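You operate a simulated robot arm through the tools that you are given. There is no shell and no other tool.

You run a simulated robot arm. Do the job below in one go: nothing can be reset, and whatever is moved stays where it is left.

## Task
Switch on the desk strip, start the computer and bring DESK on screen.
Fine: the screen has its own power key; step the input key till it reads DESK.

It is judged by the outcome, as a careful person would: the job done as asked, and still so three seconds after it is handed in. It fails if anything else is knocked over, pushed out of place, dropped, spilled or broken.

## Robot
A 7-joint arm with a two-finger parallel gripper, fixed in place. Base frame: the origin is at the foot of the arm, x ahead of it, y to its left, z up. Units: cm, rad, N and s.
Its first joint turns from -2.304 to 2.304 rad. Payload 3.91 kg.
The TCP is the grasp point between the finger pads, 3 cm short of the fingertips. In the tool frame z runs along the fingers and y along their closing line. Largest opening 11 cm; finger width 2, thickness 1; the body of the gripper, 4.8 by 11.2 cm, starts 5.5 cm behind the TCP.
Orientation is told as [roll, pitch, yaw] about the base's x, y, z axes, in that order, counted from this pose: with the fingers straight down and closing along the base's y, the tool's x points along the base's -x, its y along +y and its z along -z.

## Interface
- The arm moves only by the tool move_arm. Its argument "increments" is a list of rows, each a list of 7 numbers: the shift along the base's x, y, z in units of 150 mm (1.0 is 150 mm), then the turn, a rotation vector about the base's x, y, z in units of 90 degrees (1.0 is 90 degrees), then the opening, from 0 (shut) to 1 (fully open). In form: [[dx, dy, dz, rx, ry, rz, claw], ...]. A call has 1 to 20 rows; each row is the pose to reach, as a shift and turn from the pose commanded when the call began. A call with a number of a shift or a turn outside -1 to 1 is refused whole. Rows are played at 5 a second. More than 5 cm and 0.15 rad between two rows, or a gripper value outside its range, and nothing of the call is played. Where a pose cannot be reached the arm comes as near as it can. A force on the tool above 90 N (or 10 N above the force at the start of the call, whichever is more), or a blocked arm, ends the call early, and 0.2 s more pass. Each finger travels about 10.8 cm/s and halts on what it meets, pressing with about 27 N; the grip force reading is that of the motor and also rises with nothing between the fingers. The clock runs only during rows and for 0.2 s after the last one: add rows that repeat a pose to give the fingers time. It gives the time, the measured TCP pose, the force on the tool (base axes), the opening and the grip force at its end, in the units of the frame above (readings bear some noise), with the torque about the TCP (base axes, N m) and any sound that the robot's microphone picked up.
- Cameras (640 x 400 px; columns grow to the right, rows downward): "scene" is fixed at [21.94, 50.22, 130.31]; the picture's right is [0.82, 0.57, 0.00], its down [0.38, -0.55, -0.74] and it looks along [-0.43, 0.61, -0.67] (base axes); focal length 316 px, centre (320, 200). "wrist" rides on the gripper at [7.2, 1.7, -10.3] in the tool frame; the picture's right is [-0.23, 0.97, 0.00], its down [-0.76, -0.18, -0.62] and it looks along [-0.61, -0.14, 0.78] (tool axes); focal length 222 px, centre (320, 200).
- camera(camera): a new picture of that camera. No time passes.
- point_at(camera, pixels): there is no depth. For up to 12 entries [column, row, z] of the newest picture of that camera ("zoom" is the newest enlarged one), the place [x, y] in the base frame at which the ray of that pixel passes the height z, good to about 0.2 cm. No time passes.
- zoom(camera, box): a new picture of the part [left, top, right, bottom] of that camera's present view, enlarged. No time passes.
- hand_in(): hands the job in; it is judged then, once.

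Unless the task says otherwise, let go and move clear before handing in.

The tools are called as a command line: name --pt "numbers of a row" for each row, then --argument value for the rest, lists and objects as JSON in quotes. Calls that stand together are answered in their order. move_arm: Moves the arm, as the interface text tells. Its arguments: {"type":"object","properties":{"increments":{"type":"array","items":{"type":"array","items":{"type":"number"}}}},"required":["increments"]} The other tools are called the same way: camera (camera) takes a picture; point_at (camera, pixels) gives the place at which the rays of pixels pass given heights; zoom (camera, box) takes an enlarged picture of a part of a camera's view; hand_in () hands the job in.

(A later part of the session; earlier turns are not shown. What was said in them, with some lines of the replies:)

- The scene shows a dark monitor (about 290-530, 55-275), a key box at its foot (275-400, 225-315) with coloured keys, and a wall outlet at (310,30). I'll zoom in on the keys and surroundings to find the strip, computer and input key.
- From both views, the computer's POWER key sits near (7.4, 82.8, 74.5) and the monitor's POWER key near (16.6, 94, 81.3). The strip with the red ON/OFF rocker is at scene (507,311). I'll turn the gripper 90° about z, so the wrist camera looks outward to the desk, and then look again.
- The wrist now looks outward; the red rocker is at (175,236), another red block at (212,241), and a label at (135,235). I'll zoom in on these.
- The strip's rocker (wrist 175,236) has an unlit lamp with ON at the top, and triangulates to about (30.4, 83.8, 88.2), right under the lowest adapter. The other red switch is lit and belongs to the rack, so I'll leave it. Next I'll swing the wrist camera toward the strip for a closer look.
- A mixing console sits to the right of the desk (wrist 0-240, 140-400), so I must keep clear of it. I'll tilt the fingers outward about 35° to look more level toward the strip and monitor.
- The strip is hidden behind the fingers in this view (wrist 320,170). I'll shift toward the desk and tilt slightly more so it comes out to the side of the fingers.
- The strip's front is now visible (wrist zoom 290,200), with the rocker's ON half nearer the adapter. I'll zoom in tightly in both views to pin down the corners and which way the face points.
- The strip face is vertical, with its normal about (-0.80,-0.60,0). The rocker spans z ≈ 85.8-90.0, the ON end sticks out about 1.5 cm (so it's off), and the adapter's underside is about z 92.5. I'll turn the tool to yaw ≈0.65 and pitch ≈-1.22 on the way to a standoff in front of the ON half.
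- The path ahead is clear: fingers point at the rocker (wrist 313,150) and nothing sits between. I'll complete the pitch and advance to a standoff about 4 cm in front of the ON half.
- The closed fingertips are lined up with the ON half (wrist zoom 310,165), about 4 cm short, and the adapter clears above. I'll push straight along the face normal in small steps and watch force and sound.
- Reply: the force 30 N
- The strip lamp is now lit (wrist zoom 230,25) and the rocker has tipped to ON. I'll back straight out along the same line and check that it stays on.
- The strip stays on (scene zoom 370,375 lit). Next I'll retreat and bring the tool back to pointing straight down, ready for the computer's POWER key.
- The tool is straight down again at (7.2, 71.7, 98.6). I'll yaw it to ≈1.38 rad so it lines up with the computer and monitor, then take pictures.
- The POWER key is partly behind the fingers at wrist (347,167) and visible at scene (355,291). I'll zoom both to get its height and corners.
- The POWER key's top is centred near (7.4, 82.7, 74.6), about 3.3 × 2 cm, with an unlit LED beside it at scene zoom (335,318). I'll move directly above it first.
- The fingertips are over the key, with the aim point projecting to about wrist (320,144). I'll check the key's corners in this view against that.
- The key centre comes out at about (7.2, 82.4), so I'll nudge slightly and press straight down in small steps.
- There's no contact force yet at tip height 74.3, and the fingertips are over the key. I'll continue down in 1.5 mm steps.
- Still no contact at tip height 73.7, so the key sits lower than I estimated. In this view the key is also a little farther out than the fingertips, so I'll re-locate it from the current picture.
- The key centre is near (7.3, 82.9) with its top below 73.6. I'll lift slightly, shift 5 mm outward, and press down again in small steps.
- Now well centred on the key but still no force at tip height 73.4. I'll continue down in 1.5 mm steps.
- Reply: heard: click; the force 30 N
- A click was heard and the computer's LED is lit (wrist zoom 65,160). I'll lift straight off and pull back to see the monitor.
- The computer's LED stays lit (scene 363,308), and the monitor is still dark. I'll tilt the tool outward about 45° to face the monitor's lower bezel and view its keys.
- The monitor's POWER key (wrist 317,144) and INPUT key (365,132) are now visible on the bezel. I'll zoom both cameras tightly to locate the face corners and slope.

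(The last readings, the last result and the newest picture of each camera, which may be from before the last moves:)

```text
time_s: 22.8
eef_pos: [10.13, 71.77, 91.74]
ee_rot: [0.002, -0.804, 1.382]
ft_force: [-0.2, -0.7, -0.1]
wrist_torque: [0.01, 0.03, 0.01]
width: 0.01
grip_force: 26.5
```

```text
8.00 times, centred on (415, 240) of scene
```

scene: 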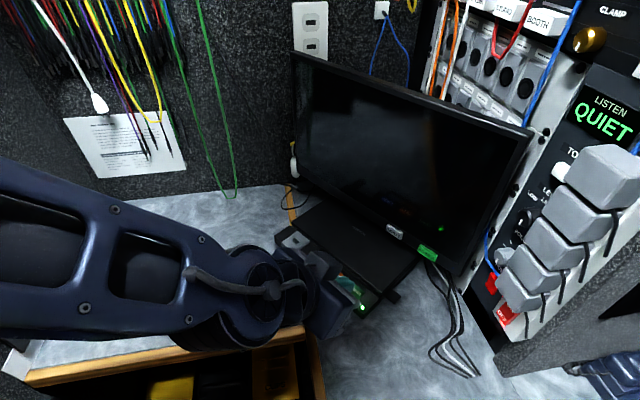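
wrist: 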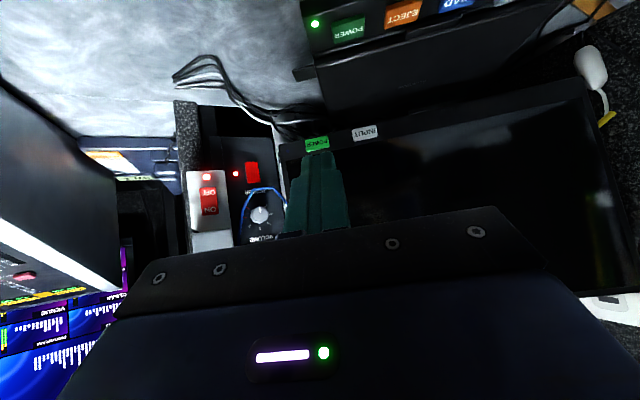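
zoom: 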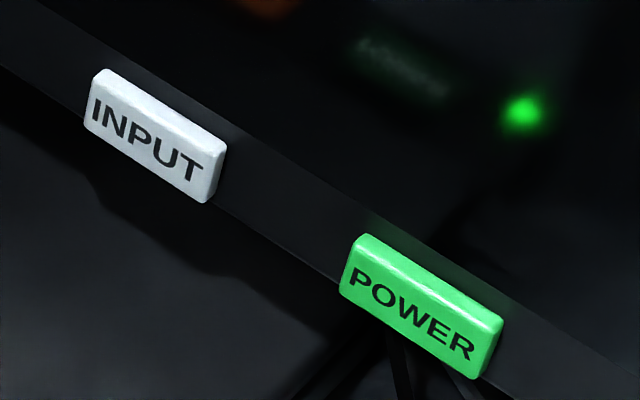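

I'll use point_at from both cameras at two heights for the text centres and corners to triangulate precisely, because my rounded camera axes leave some error.

camera --camera "wrist"

camera --camera "scene"

point_at --camera "scene" --pixels '[[426.5, 254.4, 79], [426.5, 254.4, 83], [393.25, 232.5, 79], [393.25, 232.5, 83], [418.75, 247.25, 82], [436.25, 257.25, 82], [417.5, 251.5, 80.5], [434.4, 262.5, 80.5]]'

point_at --camera "wrist" --pixels '[[316.9, 142.8, 79], [316.9, 142.8, 83], [364.8, 131.5, 79], [364.8, 131.5, 83], [306.4, 150.6, 82], [329.1, 146.3, 82], [304.8, 140.8, 80.5], [327.5, 135.6, 80.5]]'

```text
taken
```

wrist: 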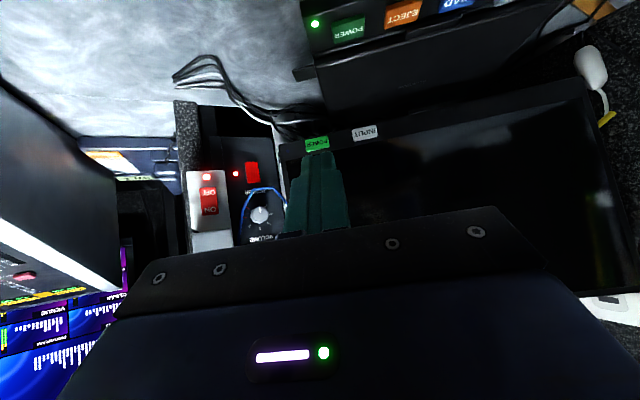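

```text
taken
```

scene: 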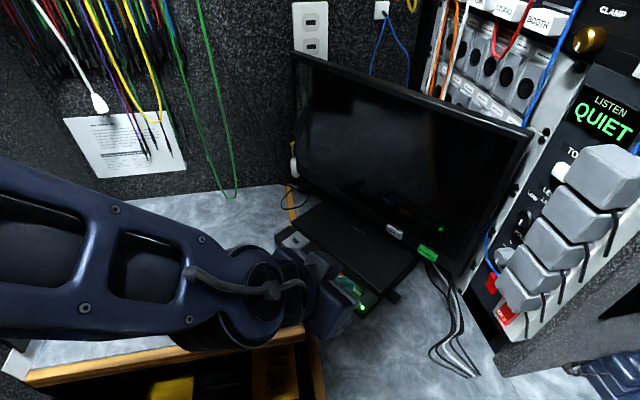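

```text
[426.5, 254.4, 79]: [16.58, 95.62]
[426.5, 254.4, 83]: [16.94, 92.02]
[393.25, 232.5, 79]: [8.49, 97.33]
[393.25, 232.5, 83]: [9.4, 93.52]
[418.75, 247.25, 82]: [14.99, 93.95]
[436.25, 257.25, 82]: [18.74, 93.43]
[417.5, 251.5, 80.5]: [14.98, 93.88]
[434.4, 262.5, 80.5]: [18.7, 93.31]
```

```text
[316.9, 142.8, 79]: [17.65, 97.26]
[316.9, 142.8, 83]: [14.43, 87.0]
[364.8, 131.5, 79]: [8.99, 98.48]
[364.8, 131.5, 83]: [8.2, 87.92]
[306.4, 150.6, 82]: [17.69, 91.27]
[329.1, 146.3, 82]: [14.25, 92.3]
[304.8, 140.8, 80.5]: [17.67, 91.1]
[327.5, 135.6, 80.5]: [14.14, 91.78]
```

The POWER key centre resolves to (16.75, 94.7, 80.0) and the INPUT key to (8.75, 96.65, 79.8). Both faces are about vertical with push direction (0.24, 0.97, 0). I'll tilt to 60° outward and move to a standoff in front of POWER.

move_arm --pt "0.06 0.19 -0.13 0.03 -0.0066 -0.0064 0" --pt "0.12 0.38 -0.26 0.06 -0.0132 -0.0127 0" --pt "0.18 0.57 -0.4 0.09 -0.0198 -0.0191 0" --pt "0.25 0.78 -0.53 0.12 -0.0264 -0.0254 0" --pt "0.313 0.98 -0.65 0.1512 -0.0329 -0.0318 0"

camera --camera "wrist"

camera --camera "scene"

zoom --camera "wrist" --box '[250, 110, 410, 210]'

```text
time_s: 24.0
eef_pos: [14.84, 86.69, 81.92]
ee_rot: [0.002, -1.047, 1.329]
ft_force: [-0.5, 0.4, 0.3]
wrist_torque: [-0.01, 0.04, 0.02]
width: 0.0
grip_force: 26.8
```

```text
taken
```

wrist: 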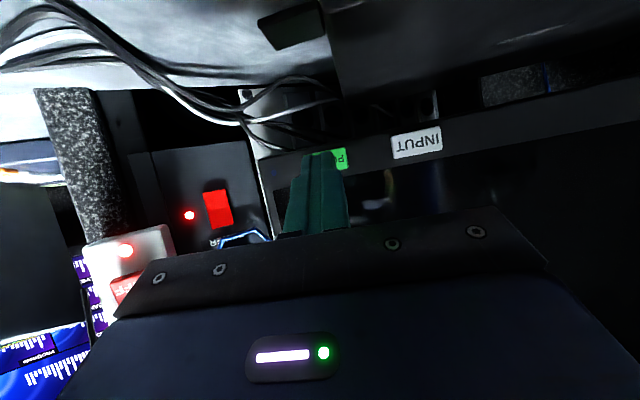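

```text
taken
```

scene: 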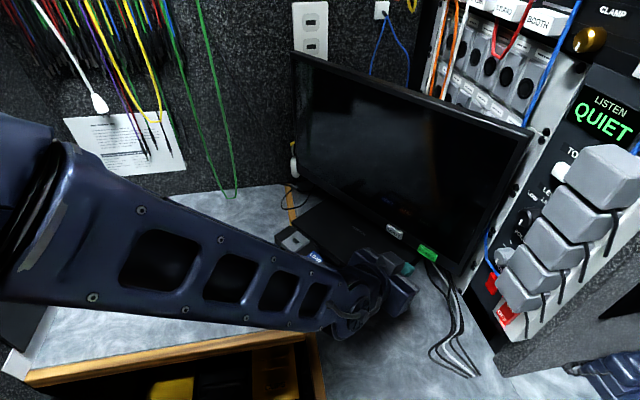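

```text
4.00 times, centred on (330, 160) of wrist
```

zoom: 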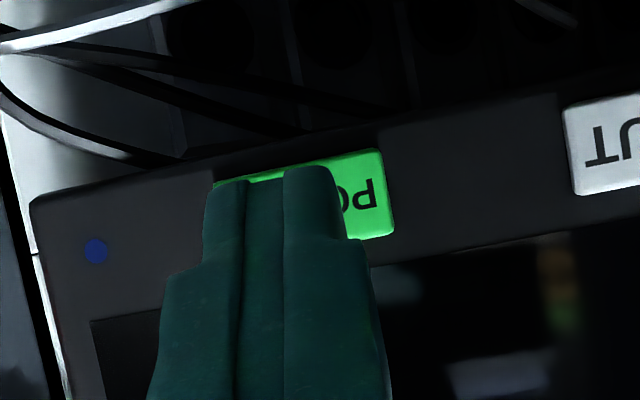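

The fingertips are in front of the POWER key (wrist 330,160), and their path appears laterally aligned. I'll verify the key's edges and height with point_at from this closer view.

point_at --camera "wrist" --pixels '[[303.5, 155, 79.2], [344, 147.8, 79.2], [348.5, 168.5, 80.6], [348.5, 168.5, 81], [391.5, 137, 79.2], [441, 127, 79.2], [420, 141, 79.8]]'

```text
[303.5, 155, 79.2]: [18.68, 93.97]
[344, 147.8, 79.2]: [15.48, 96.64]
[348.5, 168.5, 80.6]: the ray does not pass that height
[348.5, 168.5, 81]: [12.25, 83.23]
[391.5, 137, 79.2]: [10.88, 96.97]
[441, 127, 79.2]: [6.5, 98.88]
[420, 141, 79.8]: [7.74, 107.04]
```

The key's face spans z ≈ 79.3-81.2 and is aligned within about 1 mm sideways. I'll lower 1.1 cm and advance 4.2 cm toward it, still short of contact.

move_arm --pt "0 0 -0.073 0 0 0 0" --pt "0.0335 0.136 -0.073 0 0 0 0" --pt "0.067 0.272 -0.073 0 0 0 0"

zoom --camera "wrist" --box '[250, 110, 410, 210]'

zoom --camera "scene" --box '[375, 215, 475, 285]'

```text
time_s: 24.8
eef_pos: [15.69, 90.56, 80.69]
ee_rot: [0.002, -1.045, 1.327]
ft_force: [-0.4, -0.3, 0.4]
wrist_torque: [0.01, -0.02, -0.01]
width: 0.0
grip_force: 27.2
```

```text
4.00 times, centred on (330, 160) of wrist
```

zoom: 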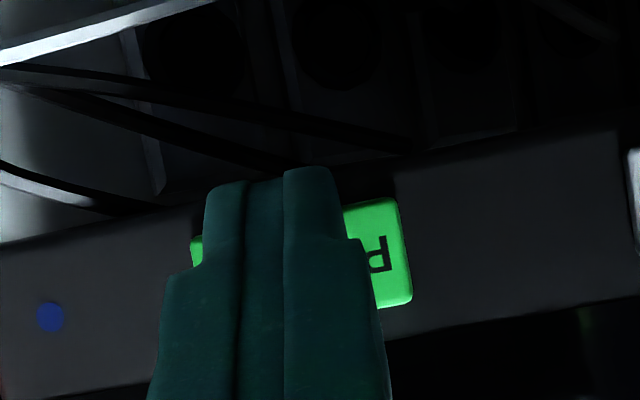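

```text
5.71 times, centred on (425, 250) of scene
```

zoom: 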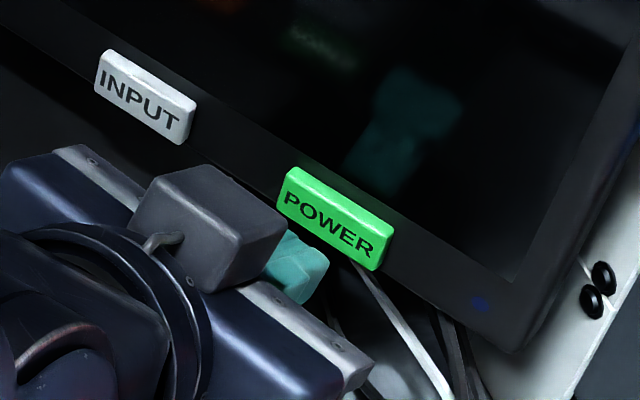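

The contact edge of the fingertips projects onto the middle of the POWER key (wrist zoom ~294,263), about 1.2 cm away. I'll press forward in small steps.

move_arm --pt "0.0096 0.0388 0 0 0 0 0" --pt "0.0176 0.0712 0 0 0 0 0" --pt "0.0208 0.0842 0 0 0 0 0" --pt "0.024 0.0971 0 0 0 0 0"

camera --camera "scene"

zoom --camera "wrist" --box '[250, 110, 410, 210]'

```text
time_s: 25.8
eef_pos: [16.02, 91.92, 80.82]
ee_rot: [0.002, -1.043, 1.328]
ft_force: [-0.6, -14.9, 1.0]
wrist_torque: [-0.03, 0.03, -0.08]
width: 0.0
grip_force: 27.5
heard: click
```

```text
taken
```

scene: 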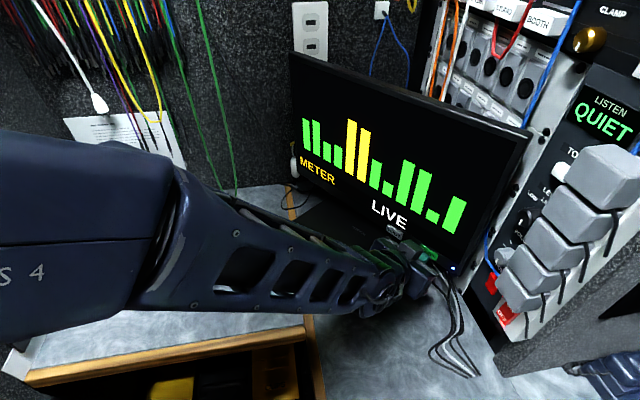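

```text
4.00 times, centred on (330, 160) of wrist
```

zoom: 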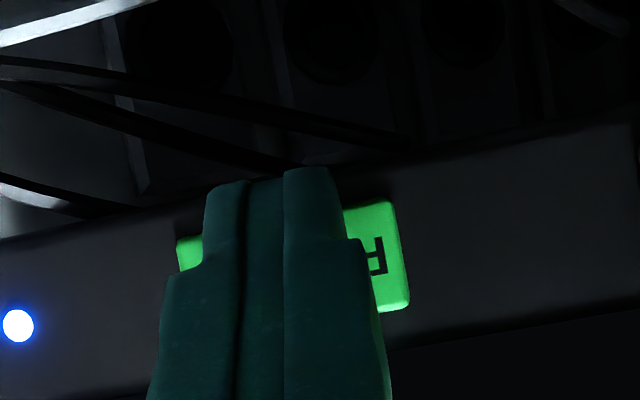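

A click, and the monitor is on, showing METER with LIVE. I'll back off and slide along the bezel to a standoff in front of the INPUT key.

move_arm --pt "-0.032 -0.1295 0 0 0 0 0" --pt "-0.0639 -0.2589 0 0 0 0 0" --pt "-0.33 -0.194 0 0 0 0 0" --pt "-0.597 -0.129 0 0 0 0 0"

camera --camera "scene"

camera --camera "wrist"

zoom --camera "wrist" --box '[250, 110, 410, 210]'

```text
time_s: 26.8
eef_pos: [7.31, 90.01, 80.67]
ee_rot: [0.002, -1.045, 1.329]
ft_force: [0.5, 0.5, -0.2]
wrist_torque: [0.01, 0.04, 0.01]
width: 0.0
grip_force: 26.6
```

```text
taken
```

scene: 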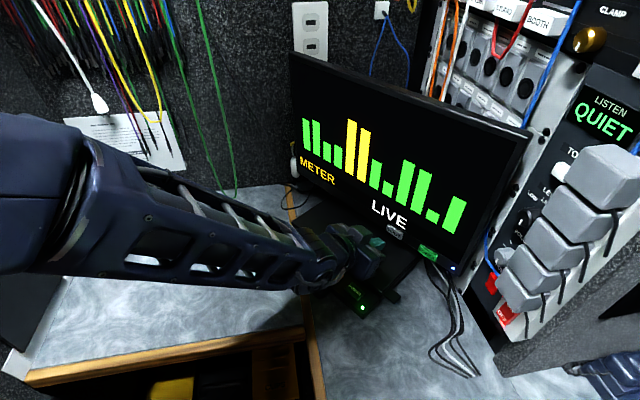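

```text
taken
```

wrist: 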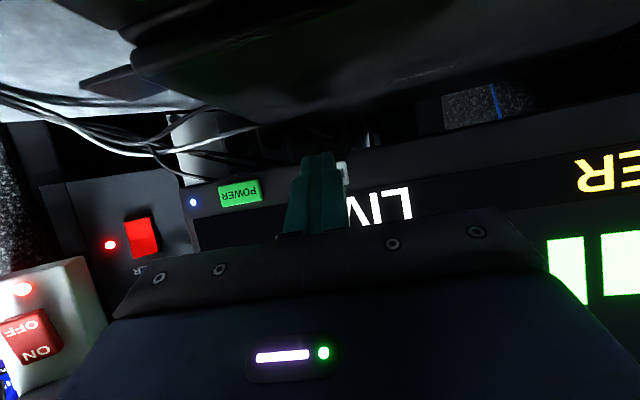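

```text
4.00 times, centred on (330, 160) of wrist
```

zoom: 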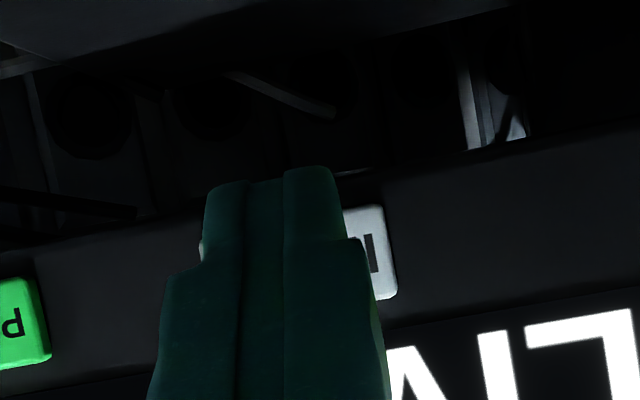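

The INPUT key is centred ahead of the fingertips (wrist zoom 200-398, 207-300), about 3.7 cm away. I'll press it once in small steps and then back off.

move_arm --pt "0.02 0.081 0 0 0 0 0" --pt "0.04 0.162 0 0 0 0 0" --pt "0.0511 0.2071 0 0 0 0 0" --pt "0.0559 0.2266 0 0 0 0 0" --pt "0.0591 0.2395 0 0 0 0 0" --pt "0.0615 0.2492 0 0 0 0 0"

camera --camera "scene"

zoom --camera "wrist" --box '[250, 110, 410, 210]'

```text
time_s: 28.2
eef_pos: [7.98, 93.78, 80.55]
ee_rot: [0.002, -1.041, 1.328]
ft_force: [-8.5, -18.6, -7.8]
wrist_torque: [-0.37, 0.12, 0.15]
width: 0.0
grip_force: 26.9
heard: click
```

```text
taken
```

scene: 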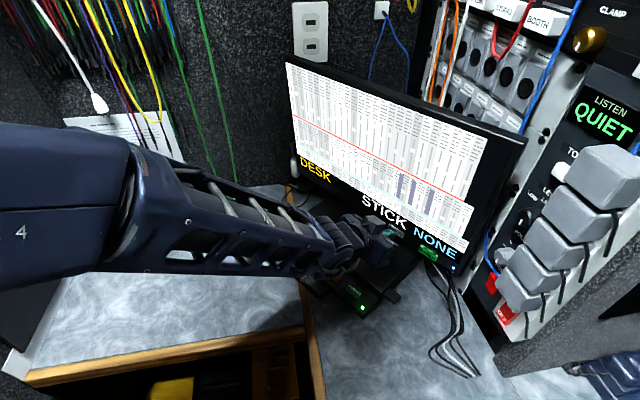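

```text
4.00 times, centred on (330, 160) of wrist
```

zoom: 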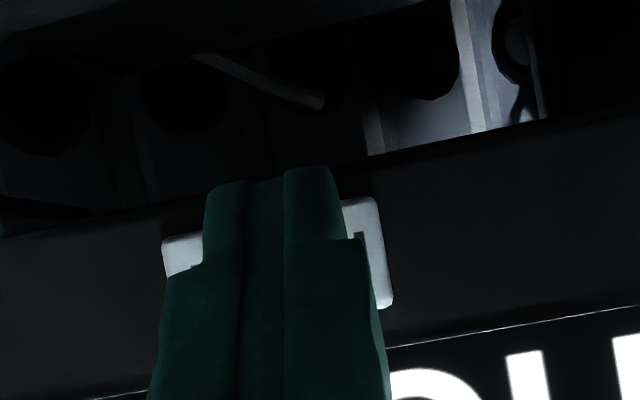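

The screen now reads DESK. The monitor's frame looks slightly shifted while I'm pressing (top-left corner near 286,57 versus 290,53), so I'll back straight off and compare.

move_arm --pt "-0.016 -0.0647 0 0 0 0 0" --pt "-0.048 -0.194 0 0 0 0 0" --pt "-0.08 -0.324 0.03 0 0 0 0"

camera --camera "scene"

zoom --camera "scene" --box '[270, 30, 540, 280]'

```text
time_s: 29.0
eef_pos: [7.0, 88.95, 81.35]
ee_rot: [0.002, -1.045, 1.328]
ft_force: [-0.3, -0.8, -0.5]
wrist_torque: [0.02, -0.01, 0.01]
width: 0.0
grip_force: 26.7
```

```text
taken
```

scene: 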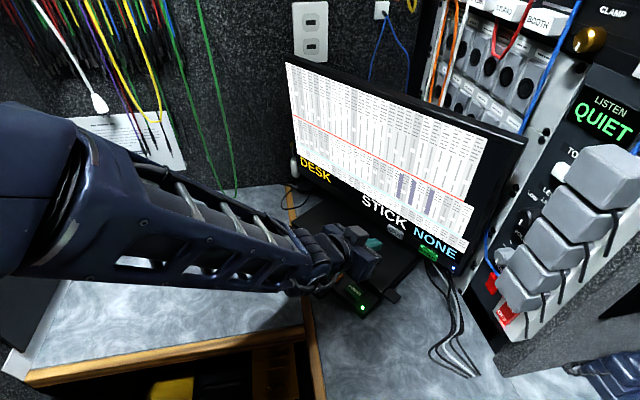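

```text
1.60 times, centred on (405, 155) of scene
```

zoom: 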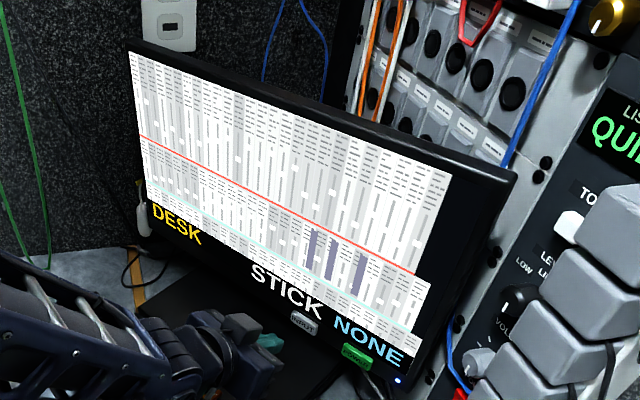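

The screen reads DESK, but the monitor's top edge hasn't gone back while the keys look unmoved, so its tilt may have shifted. I'll repeat my initial zooms to measure the change exactly.

zoom --camera "scene" --box '[270, 0, 430, 100]'

zoom --camera "scene" --box '[420, 0, 640, 140]'

zoom --camera "scene" --box '[370, 190, 530, 330]'

zoom --camera "scene" --box '[480, 130, 640, 260]'

```text
4.00 times, centred on (350, 50) of scene
```

zoom: 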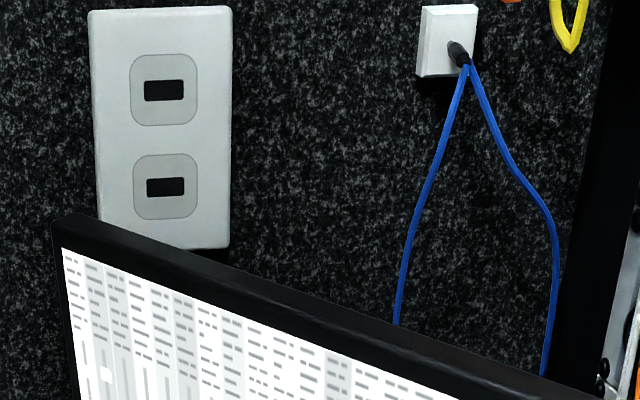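

```text
2.86 times, centred on (530, 70) of scene
```

zoom: 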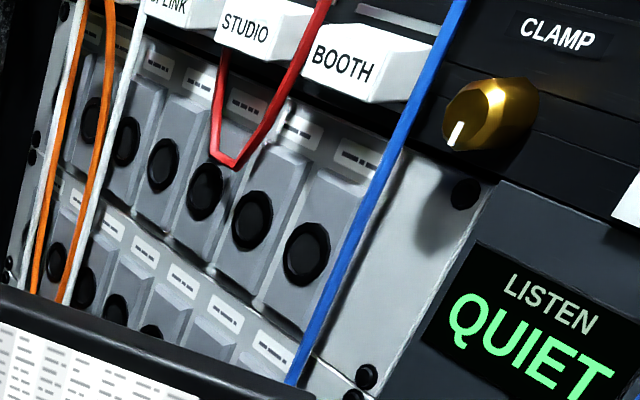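

```text
2.86 times, centred on (450, 260) of scene
```

zoom: 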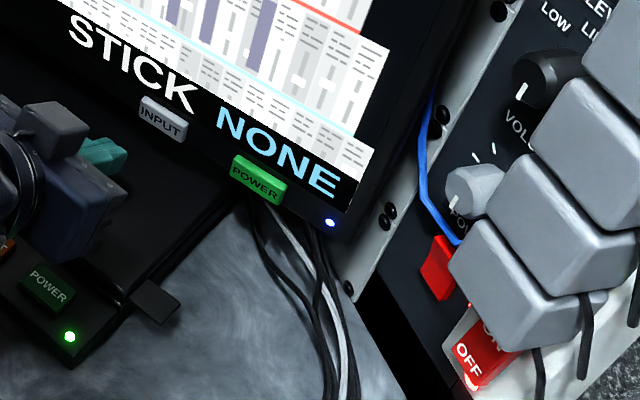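

```text
3.08 times, centred on (560, 195) of scene
```

zoom: 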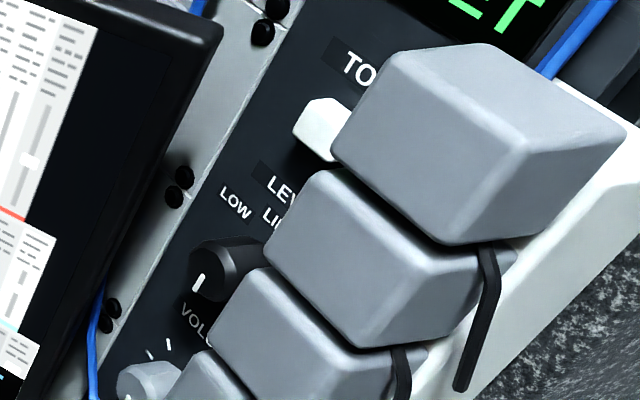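

The screen reads DESK, but the top edge has tipped about 2 cm toward me. The top-left corner moved in the zoom from (82,205) to (52,215), while the keys are essentially unmoved. The press evidently turned the tilt hinge, and I want to put that back. I'll withdraw first and look at the monitor from the front.

move_arm --pt "0 -0.25 0.15 0 0 0 0" --pt "0 -0.5 0.35 0 0 0 0" --pt "0 -0.75 0.55 0 0 0 0" --pt "0 -0.95 0.8 0 0 0 0" --pt "0 -1.0 1.0 0 0 0 0"

camera --camera "scene"

camera --camera "wrist"

zoom --camera "scene" --box '[270, 0, 430, 100]'

```text
time_s: 30.2
eef_pos: [6.67, 73.95, 96.33]
ee_rot: [0.004, -1.043, 1.329]
ft_force: [0.4, -0.1, 0.6]
wrist_torque: [0.0, 0.01, -0.02]
width: 0.02
grip_force: 27.2
```

```text
taken
```

scene: 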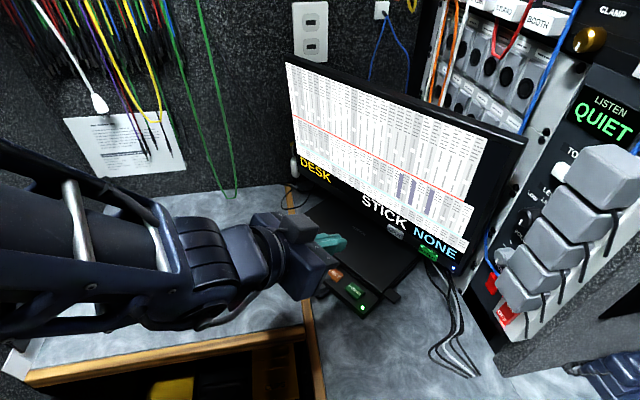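

```text
taken
```

wrist: 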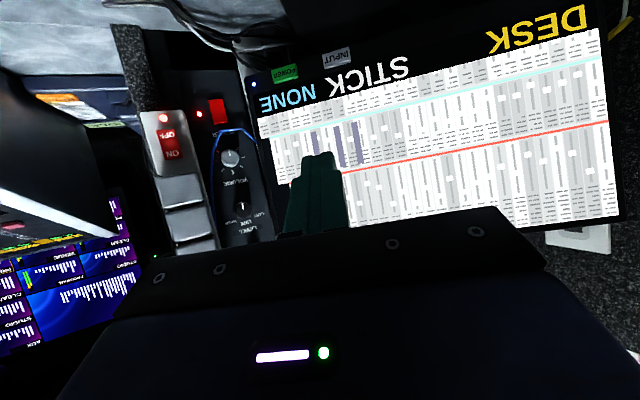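

```text
4.00 times, centred on (350, 50) of scene
```

zoom: 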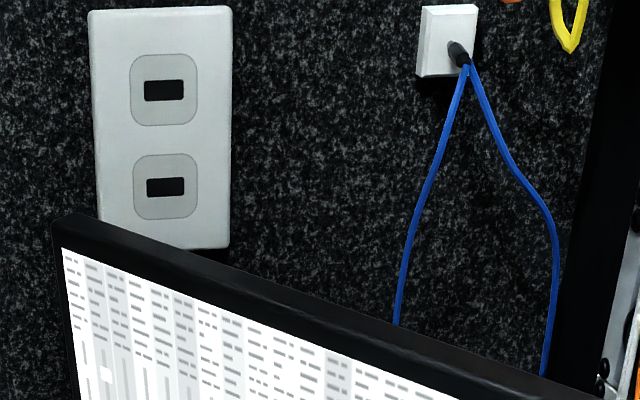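

The tilt persists after release. I'll triangulate the top-left corner and top edge from both views to plan a gentle push at the top bezel's centre.

zoom --camera "wrist" --box '[520, 150, 640, 250]'

point_at --camera "scene" --pixels '[[283.5, 54.5, 100], [283.5, 54.5, 110], [528, 136.5, 100], [528, 136.5, 110], [405, 93, 100], [405, 93, 110]]'

point_at --camera "wrist" --pixels '[[623, 217, 100], [623, 217, 105], [623, 217, 110], [623, 217, 115]]'

```text
4.00 times, centred on (580, 200) of wrist
```

zoom: 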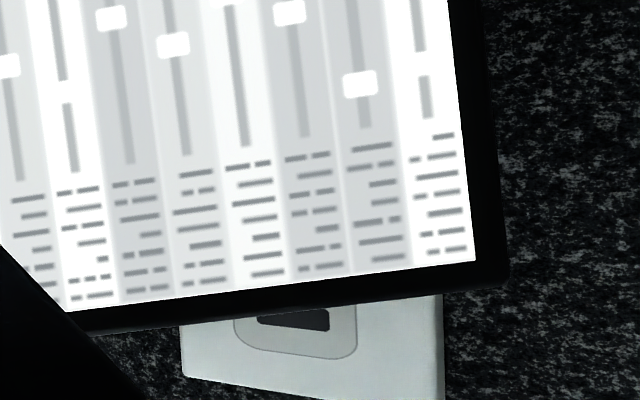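

```text
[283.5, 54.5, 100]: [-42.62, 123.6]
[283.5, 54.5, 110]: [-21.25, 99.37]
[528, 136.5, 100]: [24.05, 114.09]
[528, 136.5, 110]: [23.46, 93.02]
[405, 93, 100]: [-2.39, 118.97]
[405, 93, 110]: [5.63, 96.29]
```

```text
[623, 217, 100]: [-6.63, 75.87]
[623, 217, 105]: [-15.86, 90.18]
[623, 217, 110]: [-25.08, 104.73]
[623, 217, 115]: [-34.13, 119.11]
```

The top-left corner comes out near (-23.3, 101.8, 109), so the top edge's centre is about (0, 98.5, 109). I'll zoom on the middle of the top edge and recheck the corners so the push is centred and the original position is well defined.

zoom --camera "scene" --box '[370, 70, 450, 120]'

zoom --camera "scene" --box '[490, 110, 550, 160]'

zoom --camera "scene" --box '[270, 40, 320, 80]'

point_at --camera "wrist" --pixels '[[626.25, 221.25, 106], [626.25, 221.25, 110], [255, 84, 78], [255, 84, 82], [336.5, 58, 78], [336.5, 58, 82], [285, 72, 78], [285, 72, 82]]'

```text
8.00 times, centred on (410, 95) of scene
```

zoom: 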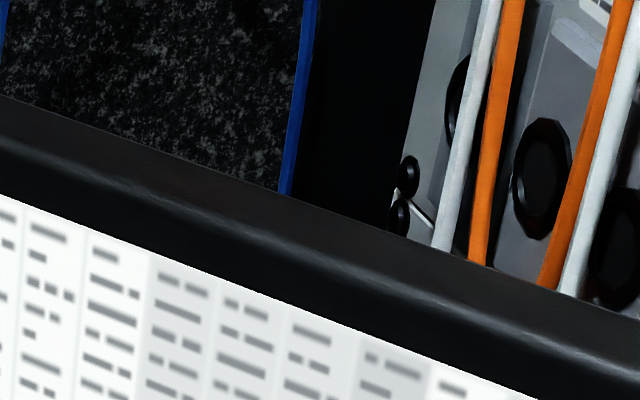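

```text
8.00 times, centred on (520, 135) of scene
```

zoom: 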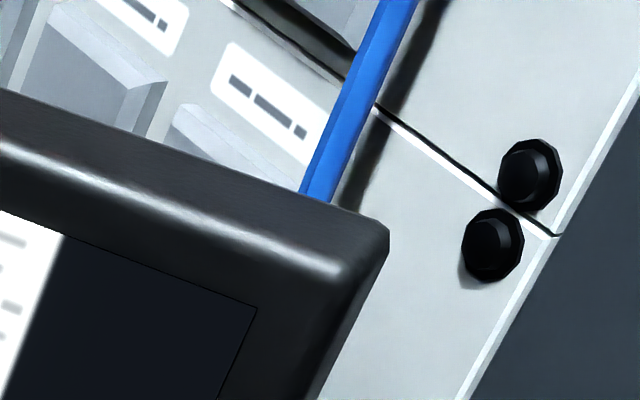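

```text
10.00 times, centred on (295, 60) of scene
```

zoom: 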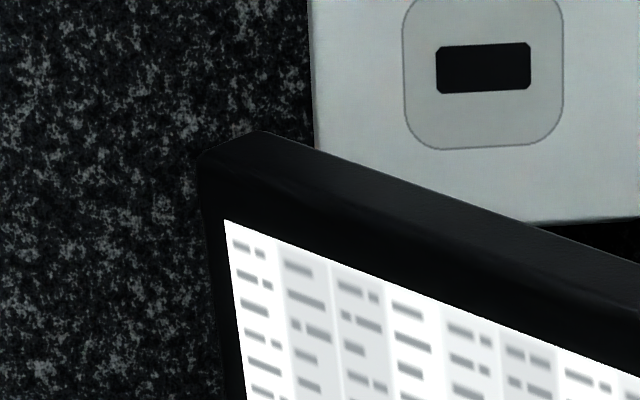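

```text
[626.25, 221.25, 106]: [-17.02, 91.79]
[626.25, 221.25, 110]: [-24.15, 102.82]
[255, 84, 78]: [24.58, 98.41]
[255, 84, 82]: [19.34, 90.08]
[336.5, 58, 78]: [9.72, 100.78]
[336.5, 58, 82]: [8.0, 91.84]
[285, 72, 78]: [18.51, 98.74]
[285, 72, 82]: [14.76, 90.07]
```

I'll intersect the front top-edge corners from the scene view with the wrist estimate.

point_at --camera "scene" --pixels '[[283.3, 56.5, 106], [283.3, 56.5, 110], [523.1, 143.75, 106], [523.1, 143.75, 110], [410, 101.9, 106], [410, 101.9, 110]]'

```text
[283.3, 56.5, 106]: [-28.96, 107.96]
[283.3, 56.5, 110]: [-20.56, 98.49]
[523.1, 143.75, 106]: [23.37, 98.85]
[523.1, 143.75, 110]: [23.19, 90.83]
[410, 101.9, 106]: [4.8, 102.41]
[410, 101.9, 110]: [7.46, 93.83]
```

The top edge runs from (-22.5, 100.5) to (23.2, 92.5) at z ≈ 109, leaning about 4.7° forward where it was about upright before. I'll bring the fingers nearly level to a standoff 6 cm in front of the top bezel's centre.

move_arm --pt "-0.105 0.15 0.2 0.0445 -0.0094 0.0088 0" --pt "-0.21 0.32 0.4 0.089 -0.0187 0.0176 0" --pt "-0.315 0.51 0.6 0.1336 -0.0281 0.0263 0" --pt "-0.42 0.71 0.75 0.1781 -0.0374 0.0351 0" --pt "-0.525 0.91 0.851 0.2226 -0.0468 0.0439 0"

camera --camera "wrist"

camera --camera "scene"

```text
time_s: 31.4
eef_pos: [-1.07, 87.78, 109.0]
ee_rot: [0.003, -1.404, 1.399]
ft_force: [0.5, 0.1, 0.0]
wrist_torque: [-0.08, -0.01, 0.0]
width: 0.0
grip_force: 27.4
```

```text
taken
```

wrist: 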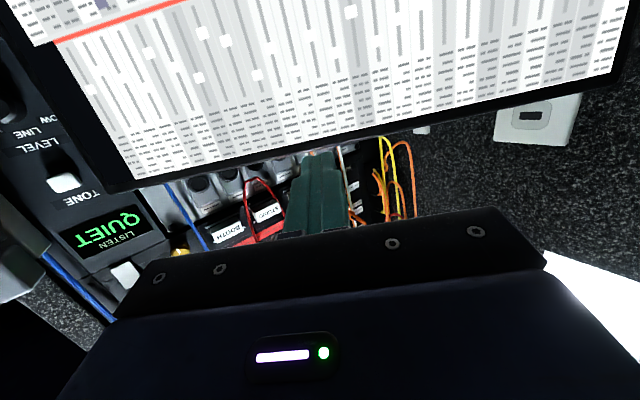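

```text
taken
```

scene: 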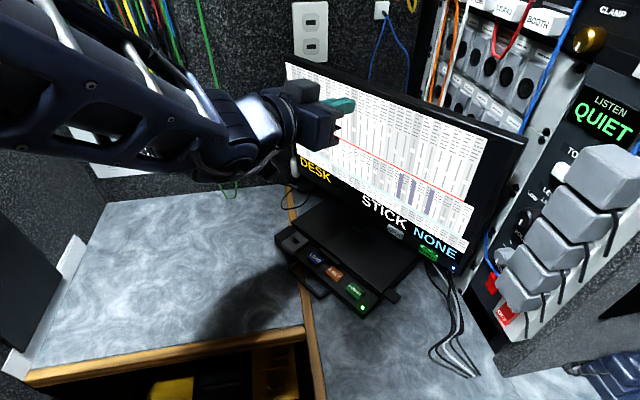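

The fingertips are level with the top bezel's middle (wrist 320,147), and the screen still reads DESK. I'll advance to just short of contact, then touch gently.

move_arm --pt "0.0287 0.1642 0.013 0 0 0 0" --pt "0.0516 0.2955 0.013 0 0 0 0" --pt "0.0608 0.3481 0.013 0 0 0 0" --pt "0.0654 0.3743 0.013 0 0 0 0"

zoom --camera "scene" --box '[270, 0, 430, 100]'

camera --camera "wrist"

zoom --camera "scene" --box '[340, 60, 440, 130]'

```text
time_s: 32.4
eef_pos: [-0.22, 93.13, 109.21]
ee_rot: [0.008, -1.4, 1.392]
ft_force: [-0.1, -7.0, 0.3]
wrist_torque: [0.02, 0.0, -0.11]
width: 0.0
grip_force: 26.8
```

```text
4.00 times, centred on (350, 50) of scene
```

zoom: 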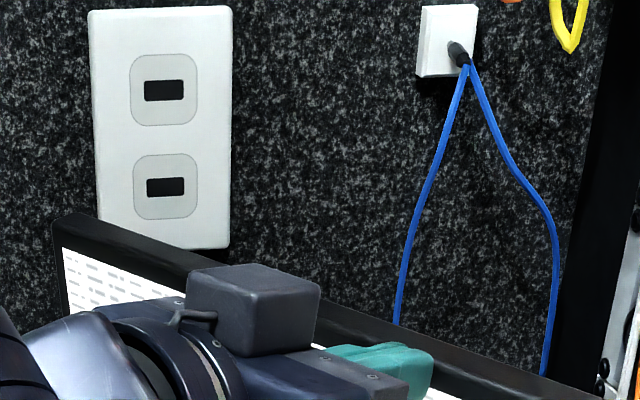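

```text
taken
```

wrist: 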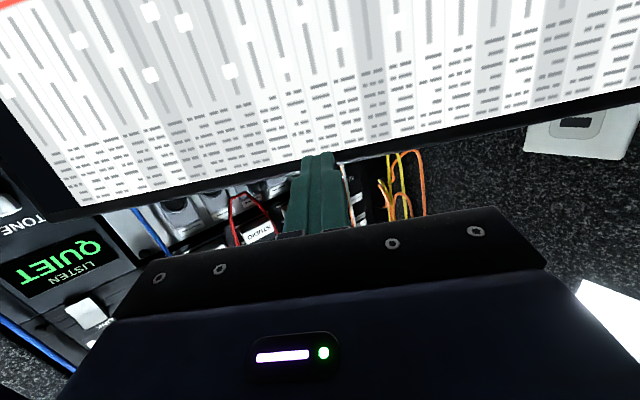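

```text
5.71 times, centred on (390, 95) of scene
```

zoom: 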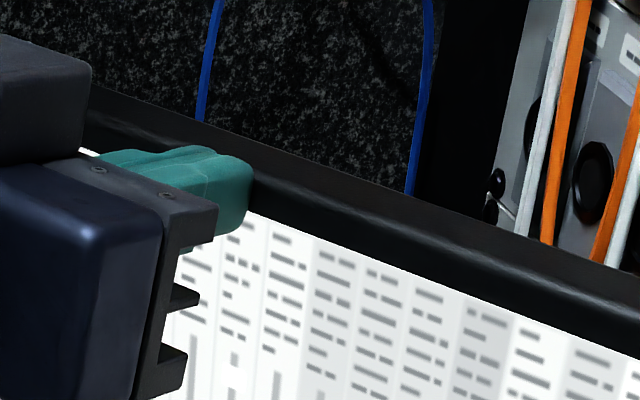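

Contact was made at the bezel's middle with about 7 N, and no visible motion yet (corner still at zoom 52,222). I'll push a further 6 mm in small steps and compare.

move_arm --pt "0.0023 0.0131 0 0 0 0 0" --pt "0.0046 0.0263 0 0 0 0 0" --pt "0.0069 0.0394 0 0 0 0 0"

zoom --camera "scene" --box '[270, 0, 430, 100]'

zoom --camera "scene" --box '[480, 130, 640, 260]'

zoom --camera "scene" --box '[370, 190, 530, 330]'

```text
time_s: 33.2
eef_pos: [0.12, 93.75, 109.37]
ee_rot: [0.004, -1.403, 1.396]
ft_force: [-6.5, -10.0, 12.5]
wrist_torque: [0.38, -0.12, 0.04]
width: 0.03
grip_force: 27.2
```

```text
4.00 times, centred on (350, 50) of scene
```

zoom: 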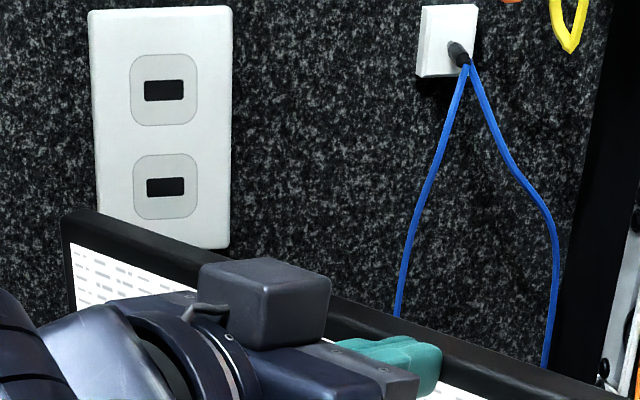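

```text
3.08 times, centred on (560, 195) of scene
```

zoom: 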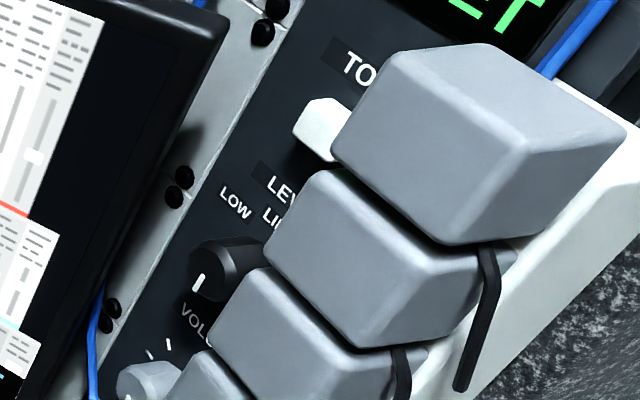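

```text
2.86 times, centred on (450, 260) of scene
```

zoom: 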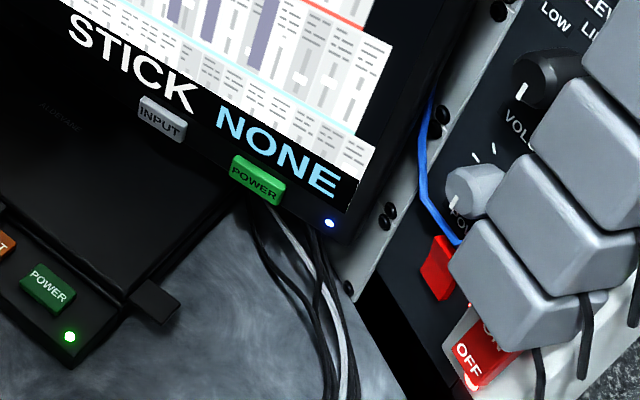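

It works: the corner moved from (52,222) to (60,217), and its original place was about (81,211). The keys haven't shifted. I'll continue pushing another 8 mm in small steps.

move_arm --pt "0.0023 0.0131 0.003 0 0 0 0" --pt "0.0046 0.0263 0.005 0 0 0 0" --pt "0.0069 0.0394 0.007 0 0 0 0" --pt "0.0092 0.0525 0.01 0 0 0 0"

zoom --camera "scene" --box '[270, 0, 430, 100]'

zoom --camera "scene" --box '[480, 130, 640, 260]'

zoom --camera "scene" --box '[370, 190, 530, 330]'

```text
time_s: 34.2
eef_pos: [0.29, 94.6, 109.43]
ee_rot: [0.004, -1.4, 1.395]
ft_force: [-8.5, -9.4, 11.3]
wrist_torque: [0.36, -0.06, 0.19]
width: 0.02
grip_force: 26.7
```

```text
4.00 times, centred on (350, 50) of scene
```

zoom: 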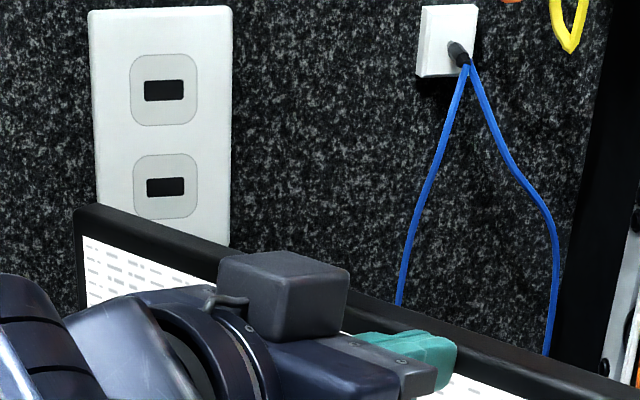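

```text
3.08 times, centred on (560, 195) of scene
```

zoom: 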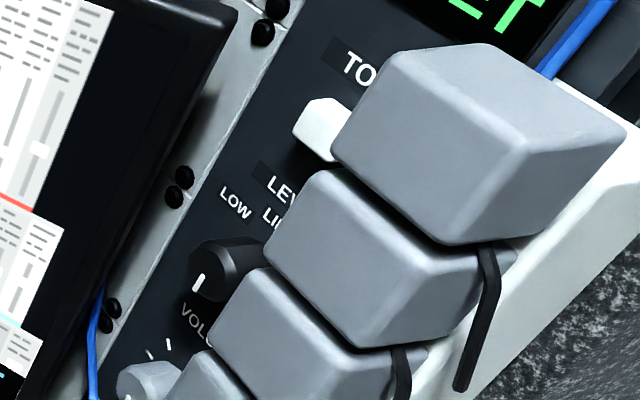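

```text
2.86 times, centred on (450, 260) of scene
```

zoom: 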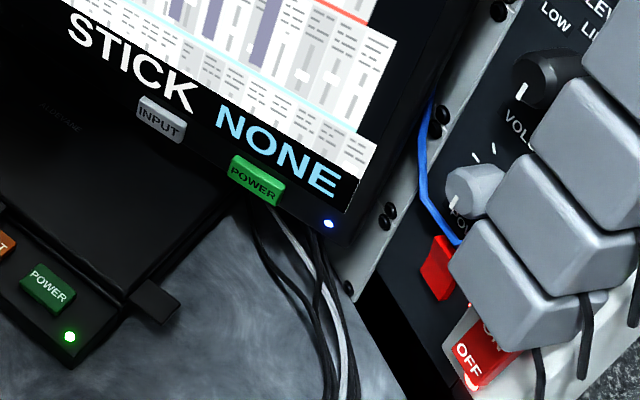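

The corner is now near (74,210) against the original (81,207), so about 5 mm remains. I'll push 4 mm more.

move_arm --pt "0.0017 0.0099 0.002 0 0 0 0" --pt "0.0034 0.0197 0.003 0 0 0 0" --pt "0.0052 0.0296 0.004 0 0 0 0"

zoom --camera "scene" --box '[270, 0, 430, 100]'

zoom --camera "scene" --box '[480, 130, 640, 260]'

zoom --camera "scene" --box '[420, 0, 640, 140]'

```text
time_s: 35.0
eef_pos: [0.32, 94.73, 109.32]
ee_rot: [0.001, -1.402, 1.399]
ft_force: [-5.0, -6.5, 1.5]
wrist_torque: [0.08, -0.02, 0.07]
width: 0.0
grip_force: 26.8
```

```text
4.00 times, centred on (350, 50) of scene
```

zoom: 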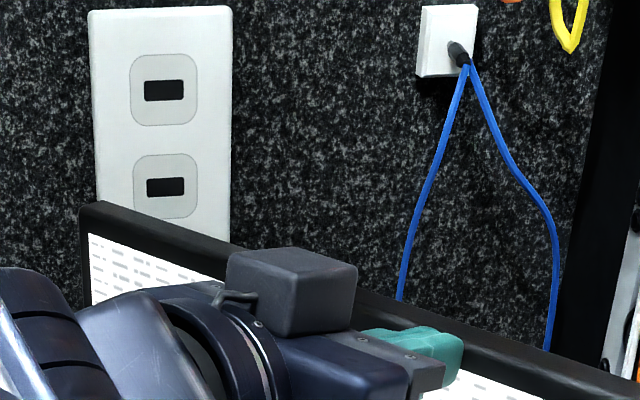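

```text
3.08 times, centred on (560, 195) of scene
```

zoom: 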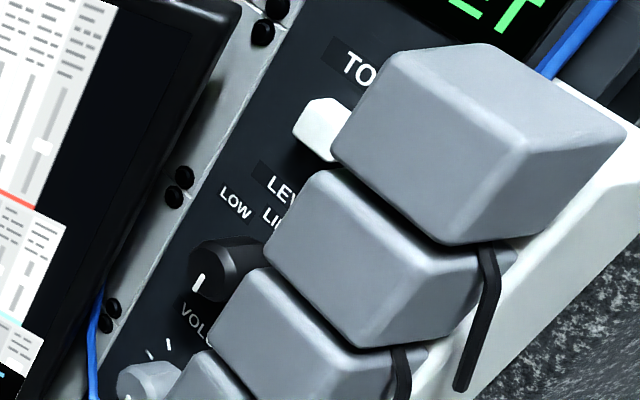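

```text
2.86 times, centred on (530, 70) of scene
```

zoom: 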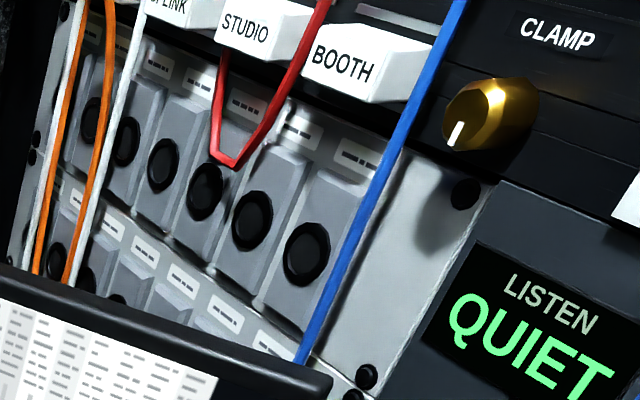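

The corner is back at (80,205), and the right end at (330,375) matches the original picture. I'll withdraw straight back and check that it stays.

move_arm --pt "-0.0115 -0.0657 0 0 0 0 0" --pt "-0.0344 -0.197 0.01 0 0 0 0" --pt "-0.0688 -0.394 0.03 0 0 0 0" --pt "-0.1032 -0.65 0.03 0 0 0 0" --pt "-0.1376 -0.9 0.03 0 0 0 0"

zoom --camera "scene" --box '[270, 0, 430, 100]'

zoom --camera "scene" --box '[480, 130, 640, 260]'

zoom --camera "scene" --box '[370, 190, 530, 330]'

camera --camera "scene"

```text
time_s: 36.2
eef_pos: [-1.69, 81.5, 109.73]
ee_rot: [0.005, -1.403, 1.396]
ft_force: [0.2, -0.3, 0.6]
wrist_torque: [0.01, 0.0, 0.02]
width: 0.0
grip_force: 26.9
```

```text
4.00 times, centred on (350, 50) of scene
```

zoom: 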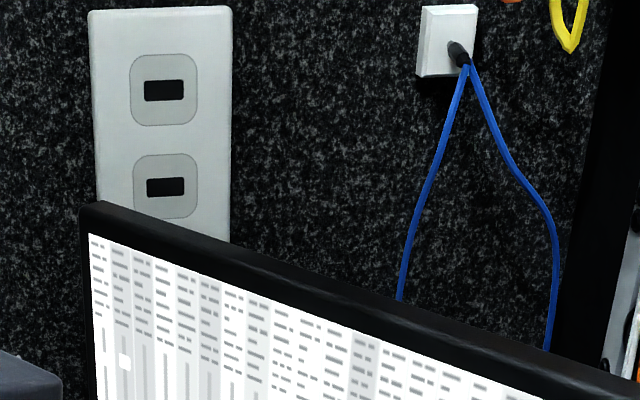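

```text
3.08 times, centred on (560, 195) of scene
```

zoom: 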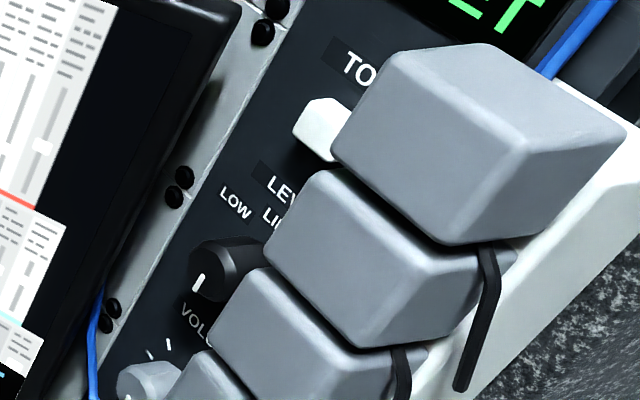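

```text
2.86 times, centred on (450, 260) of scene
```

zoom: 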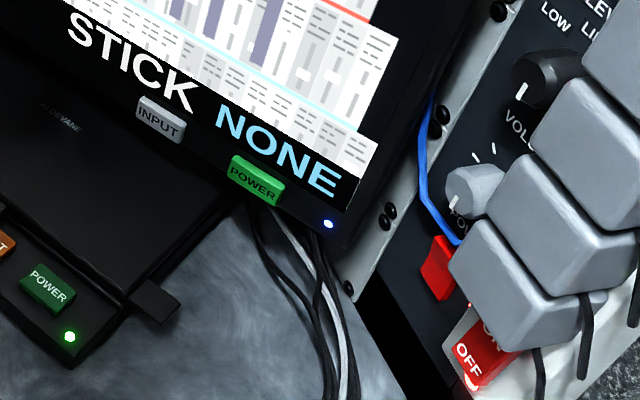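

```text
taken
```

scene: 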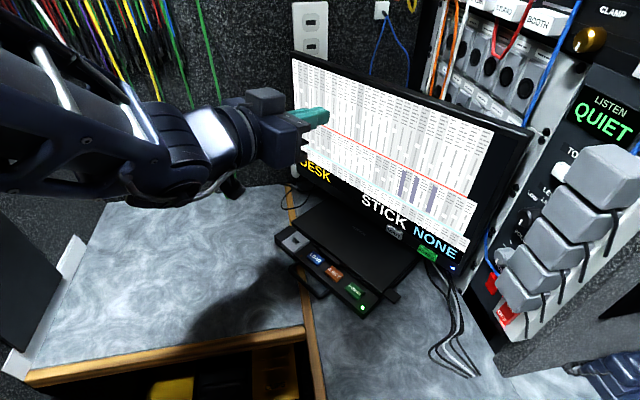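

The monitor is back to its original position (corner 80,205), the screen shows DESK, the computer LED and strip lamp are lit, and the keys are unmoved. I'll move the arm well clear and take a final look.

move_arm --pt "-0.03 -0.25 0.03 0 0 0 0" --pt "-0.06 -0.5 0.06 0 0 0 0" --pt "-0.1 -0.75 0.1 0 0 0 0" --pt "-0.15 -0.95 0.15 0 0 0 0" --pt "-0.15 -0.95 0.15 0 0 0 0" --pt "-0.15 -0.95 0.15 0 0 0 0"

camera --camera "scene"

zoom --camera "scene" --box '[260, 40, 540, 330]'

camera --camera "wrist"

```text
time_s: 37.6
eef_pos: [-3.99, 67.32, 112.16]
ee_rot: [0.003, -1.401, 1.397]
ft_force: [0.4, 0.5, -0.3]
wrist_torque: [-0.04, 0.05, 0.03]
width: 0.0
grip_force: 27.0
```

```text
taken
```

scene: 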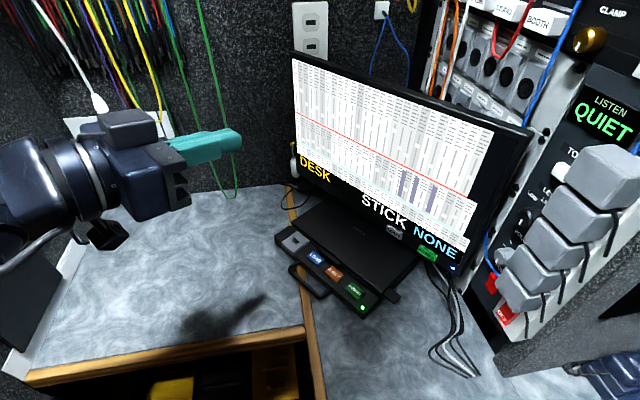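

```text
1.38 times, centred on (400, 185) of scene
```

zoom: 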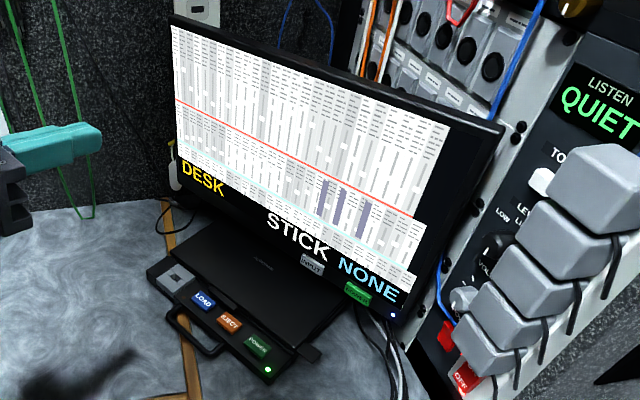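

```text
taken
```

wrist: 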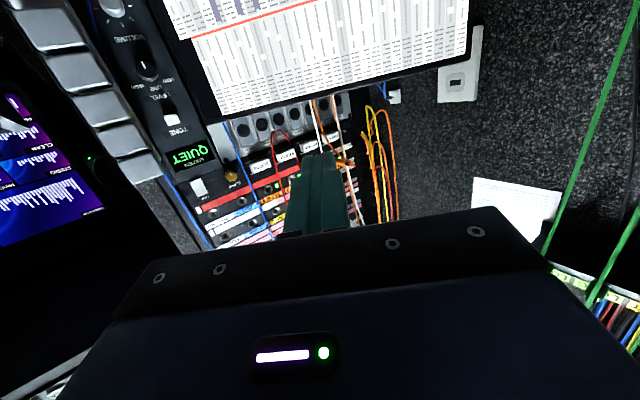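

The final picture shows the screen reading DESK (scene 315,168), the computer LED lit (363,308) and the strip rocker on with its lamp lit (503,318). The monitor is back in its original place and the arm is clear, so I'm handing in.

hand_in

```text
The job is handed in.
```

The desk strip is on, the computer is running and the monitor reads DESK. In the last pictures the strip lamp, the computer's power light and the monitor's power light were all lit.

- **Steps:** I pressed the strip's rocker to ON, then the computer's POWER key, then the monitor's POWER key. The monitor came up on METER, and one press of INPUT changed it to DESK.
- **Monitor tilt:** The INPUT press tipped the monitor forward, moving its top edge about 2 cm. I eased it back by pushing on the top bezel until it matched the first pictures, and it stayed there after I let go.
- **On screen:** The DESK view also shows "STICK NONE". I took that as a status line and did nothing about it.
- **Left alone:** I did not touch the lit red switch on the rack beside the strip. The arm is clear of everything.
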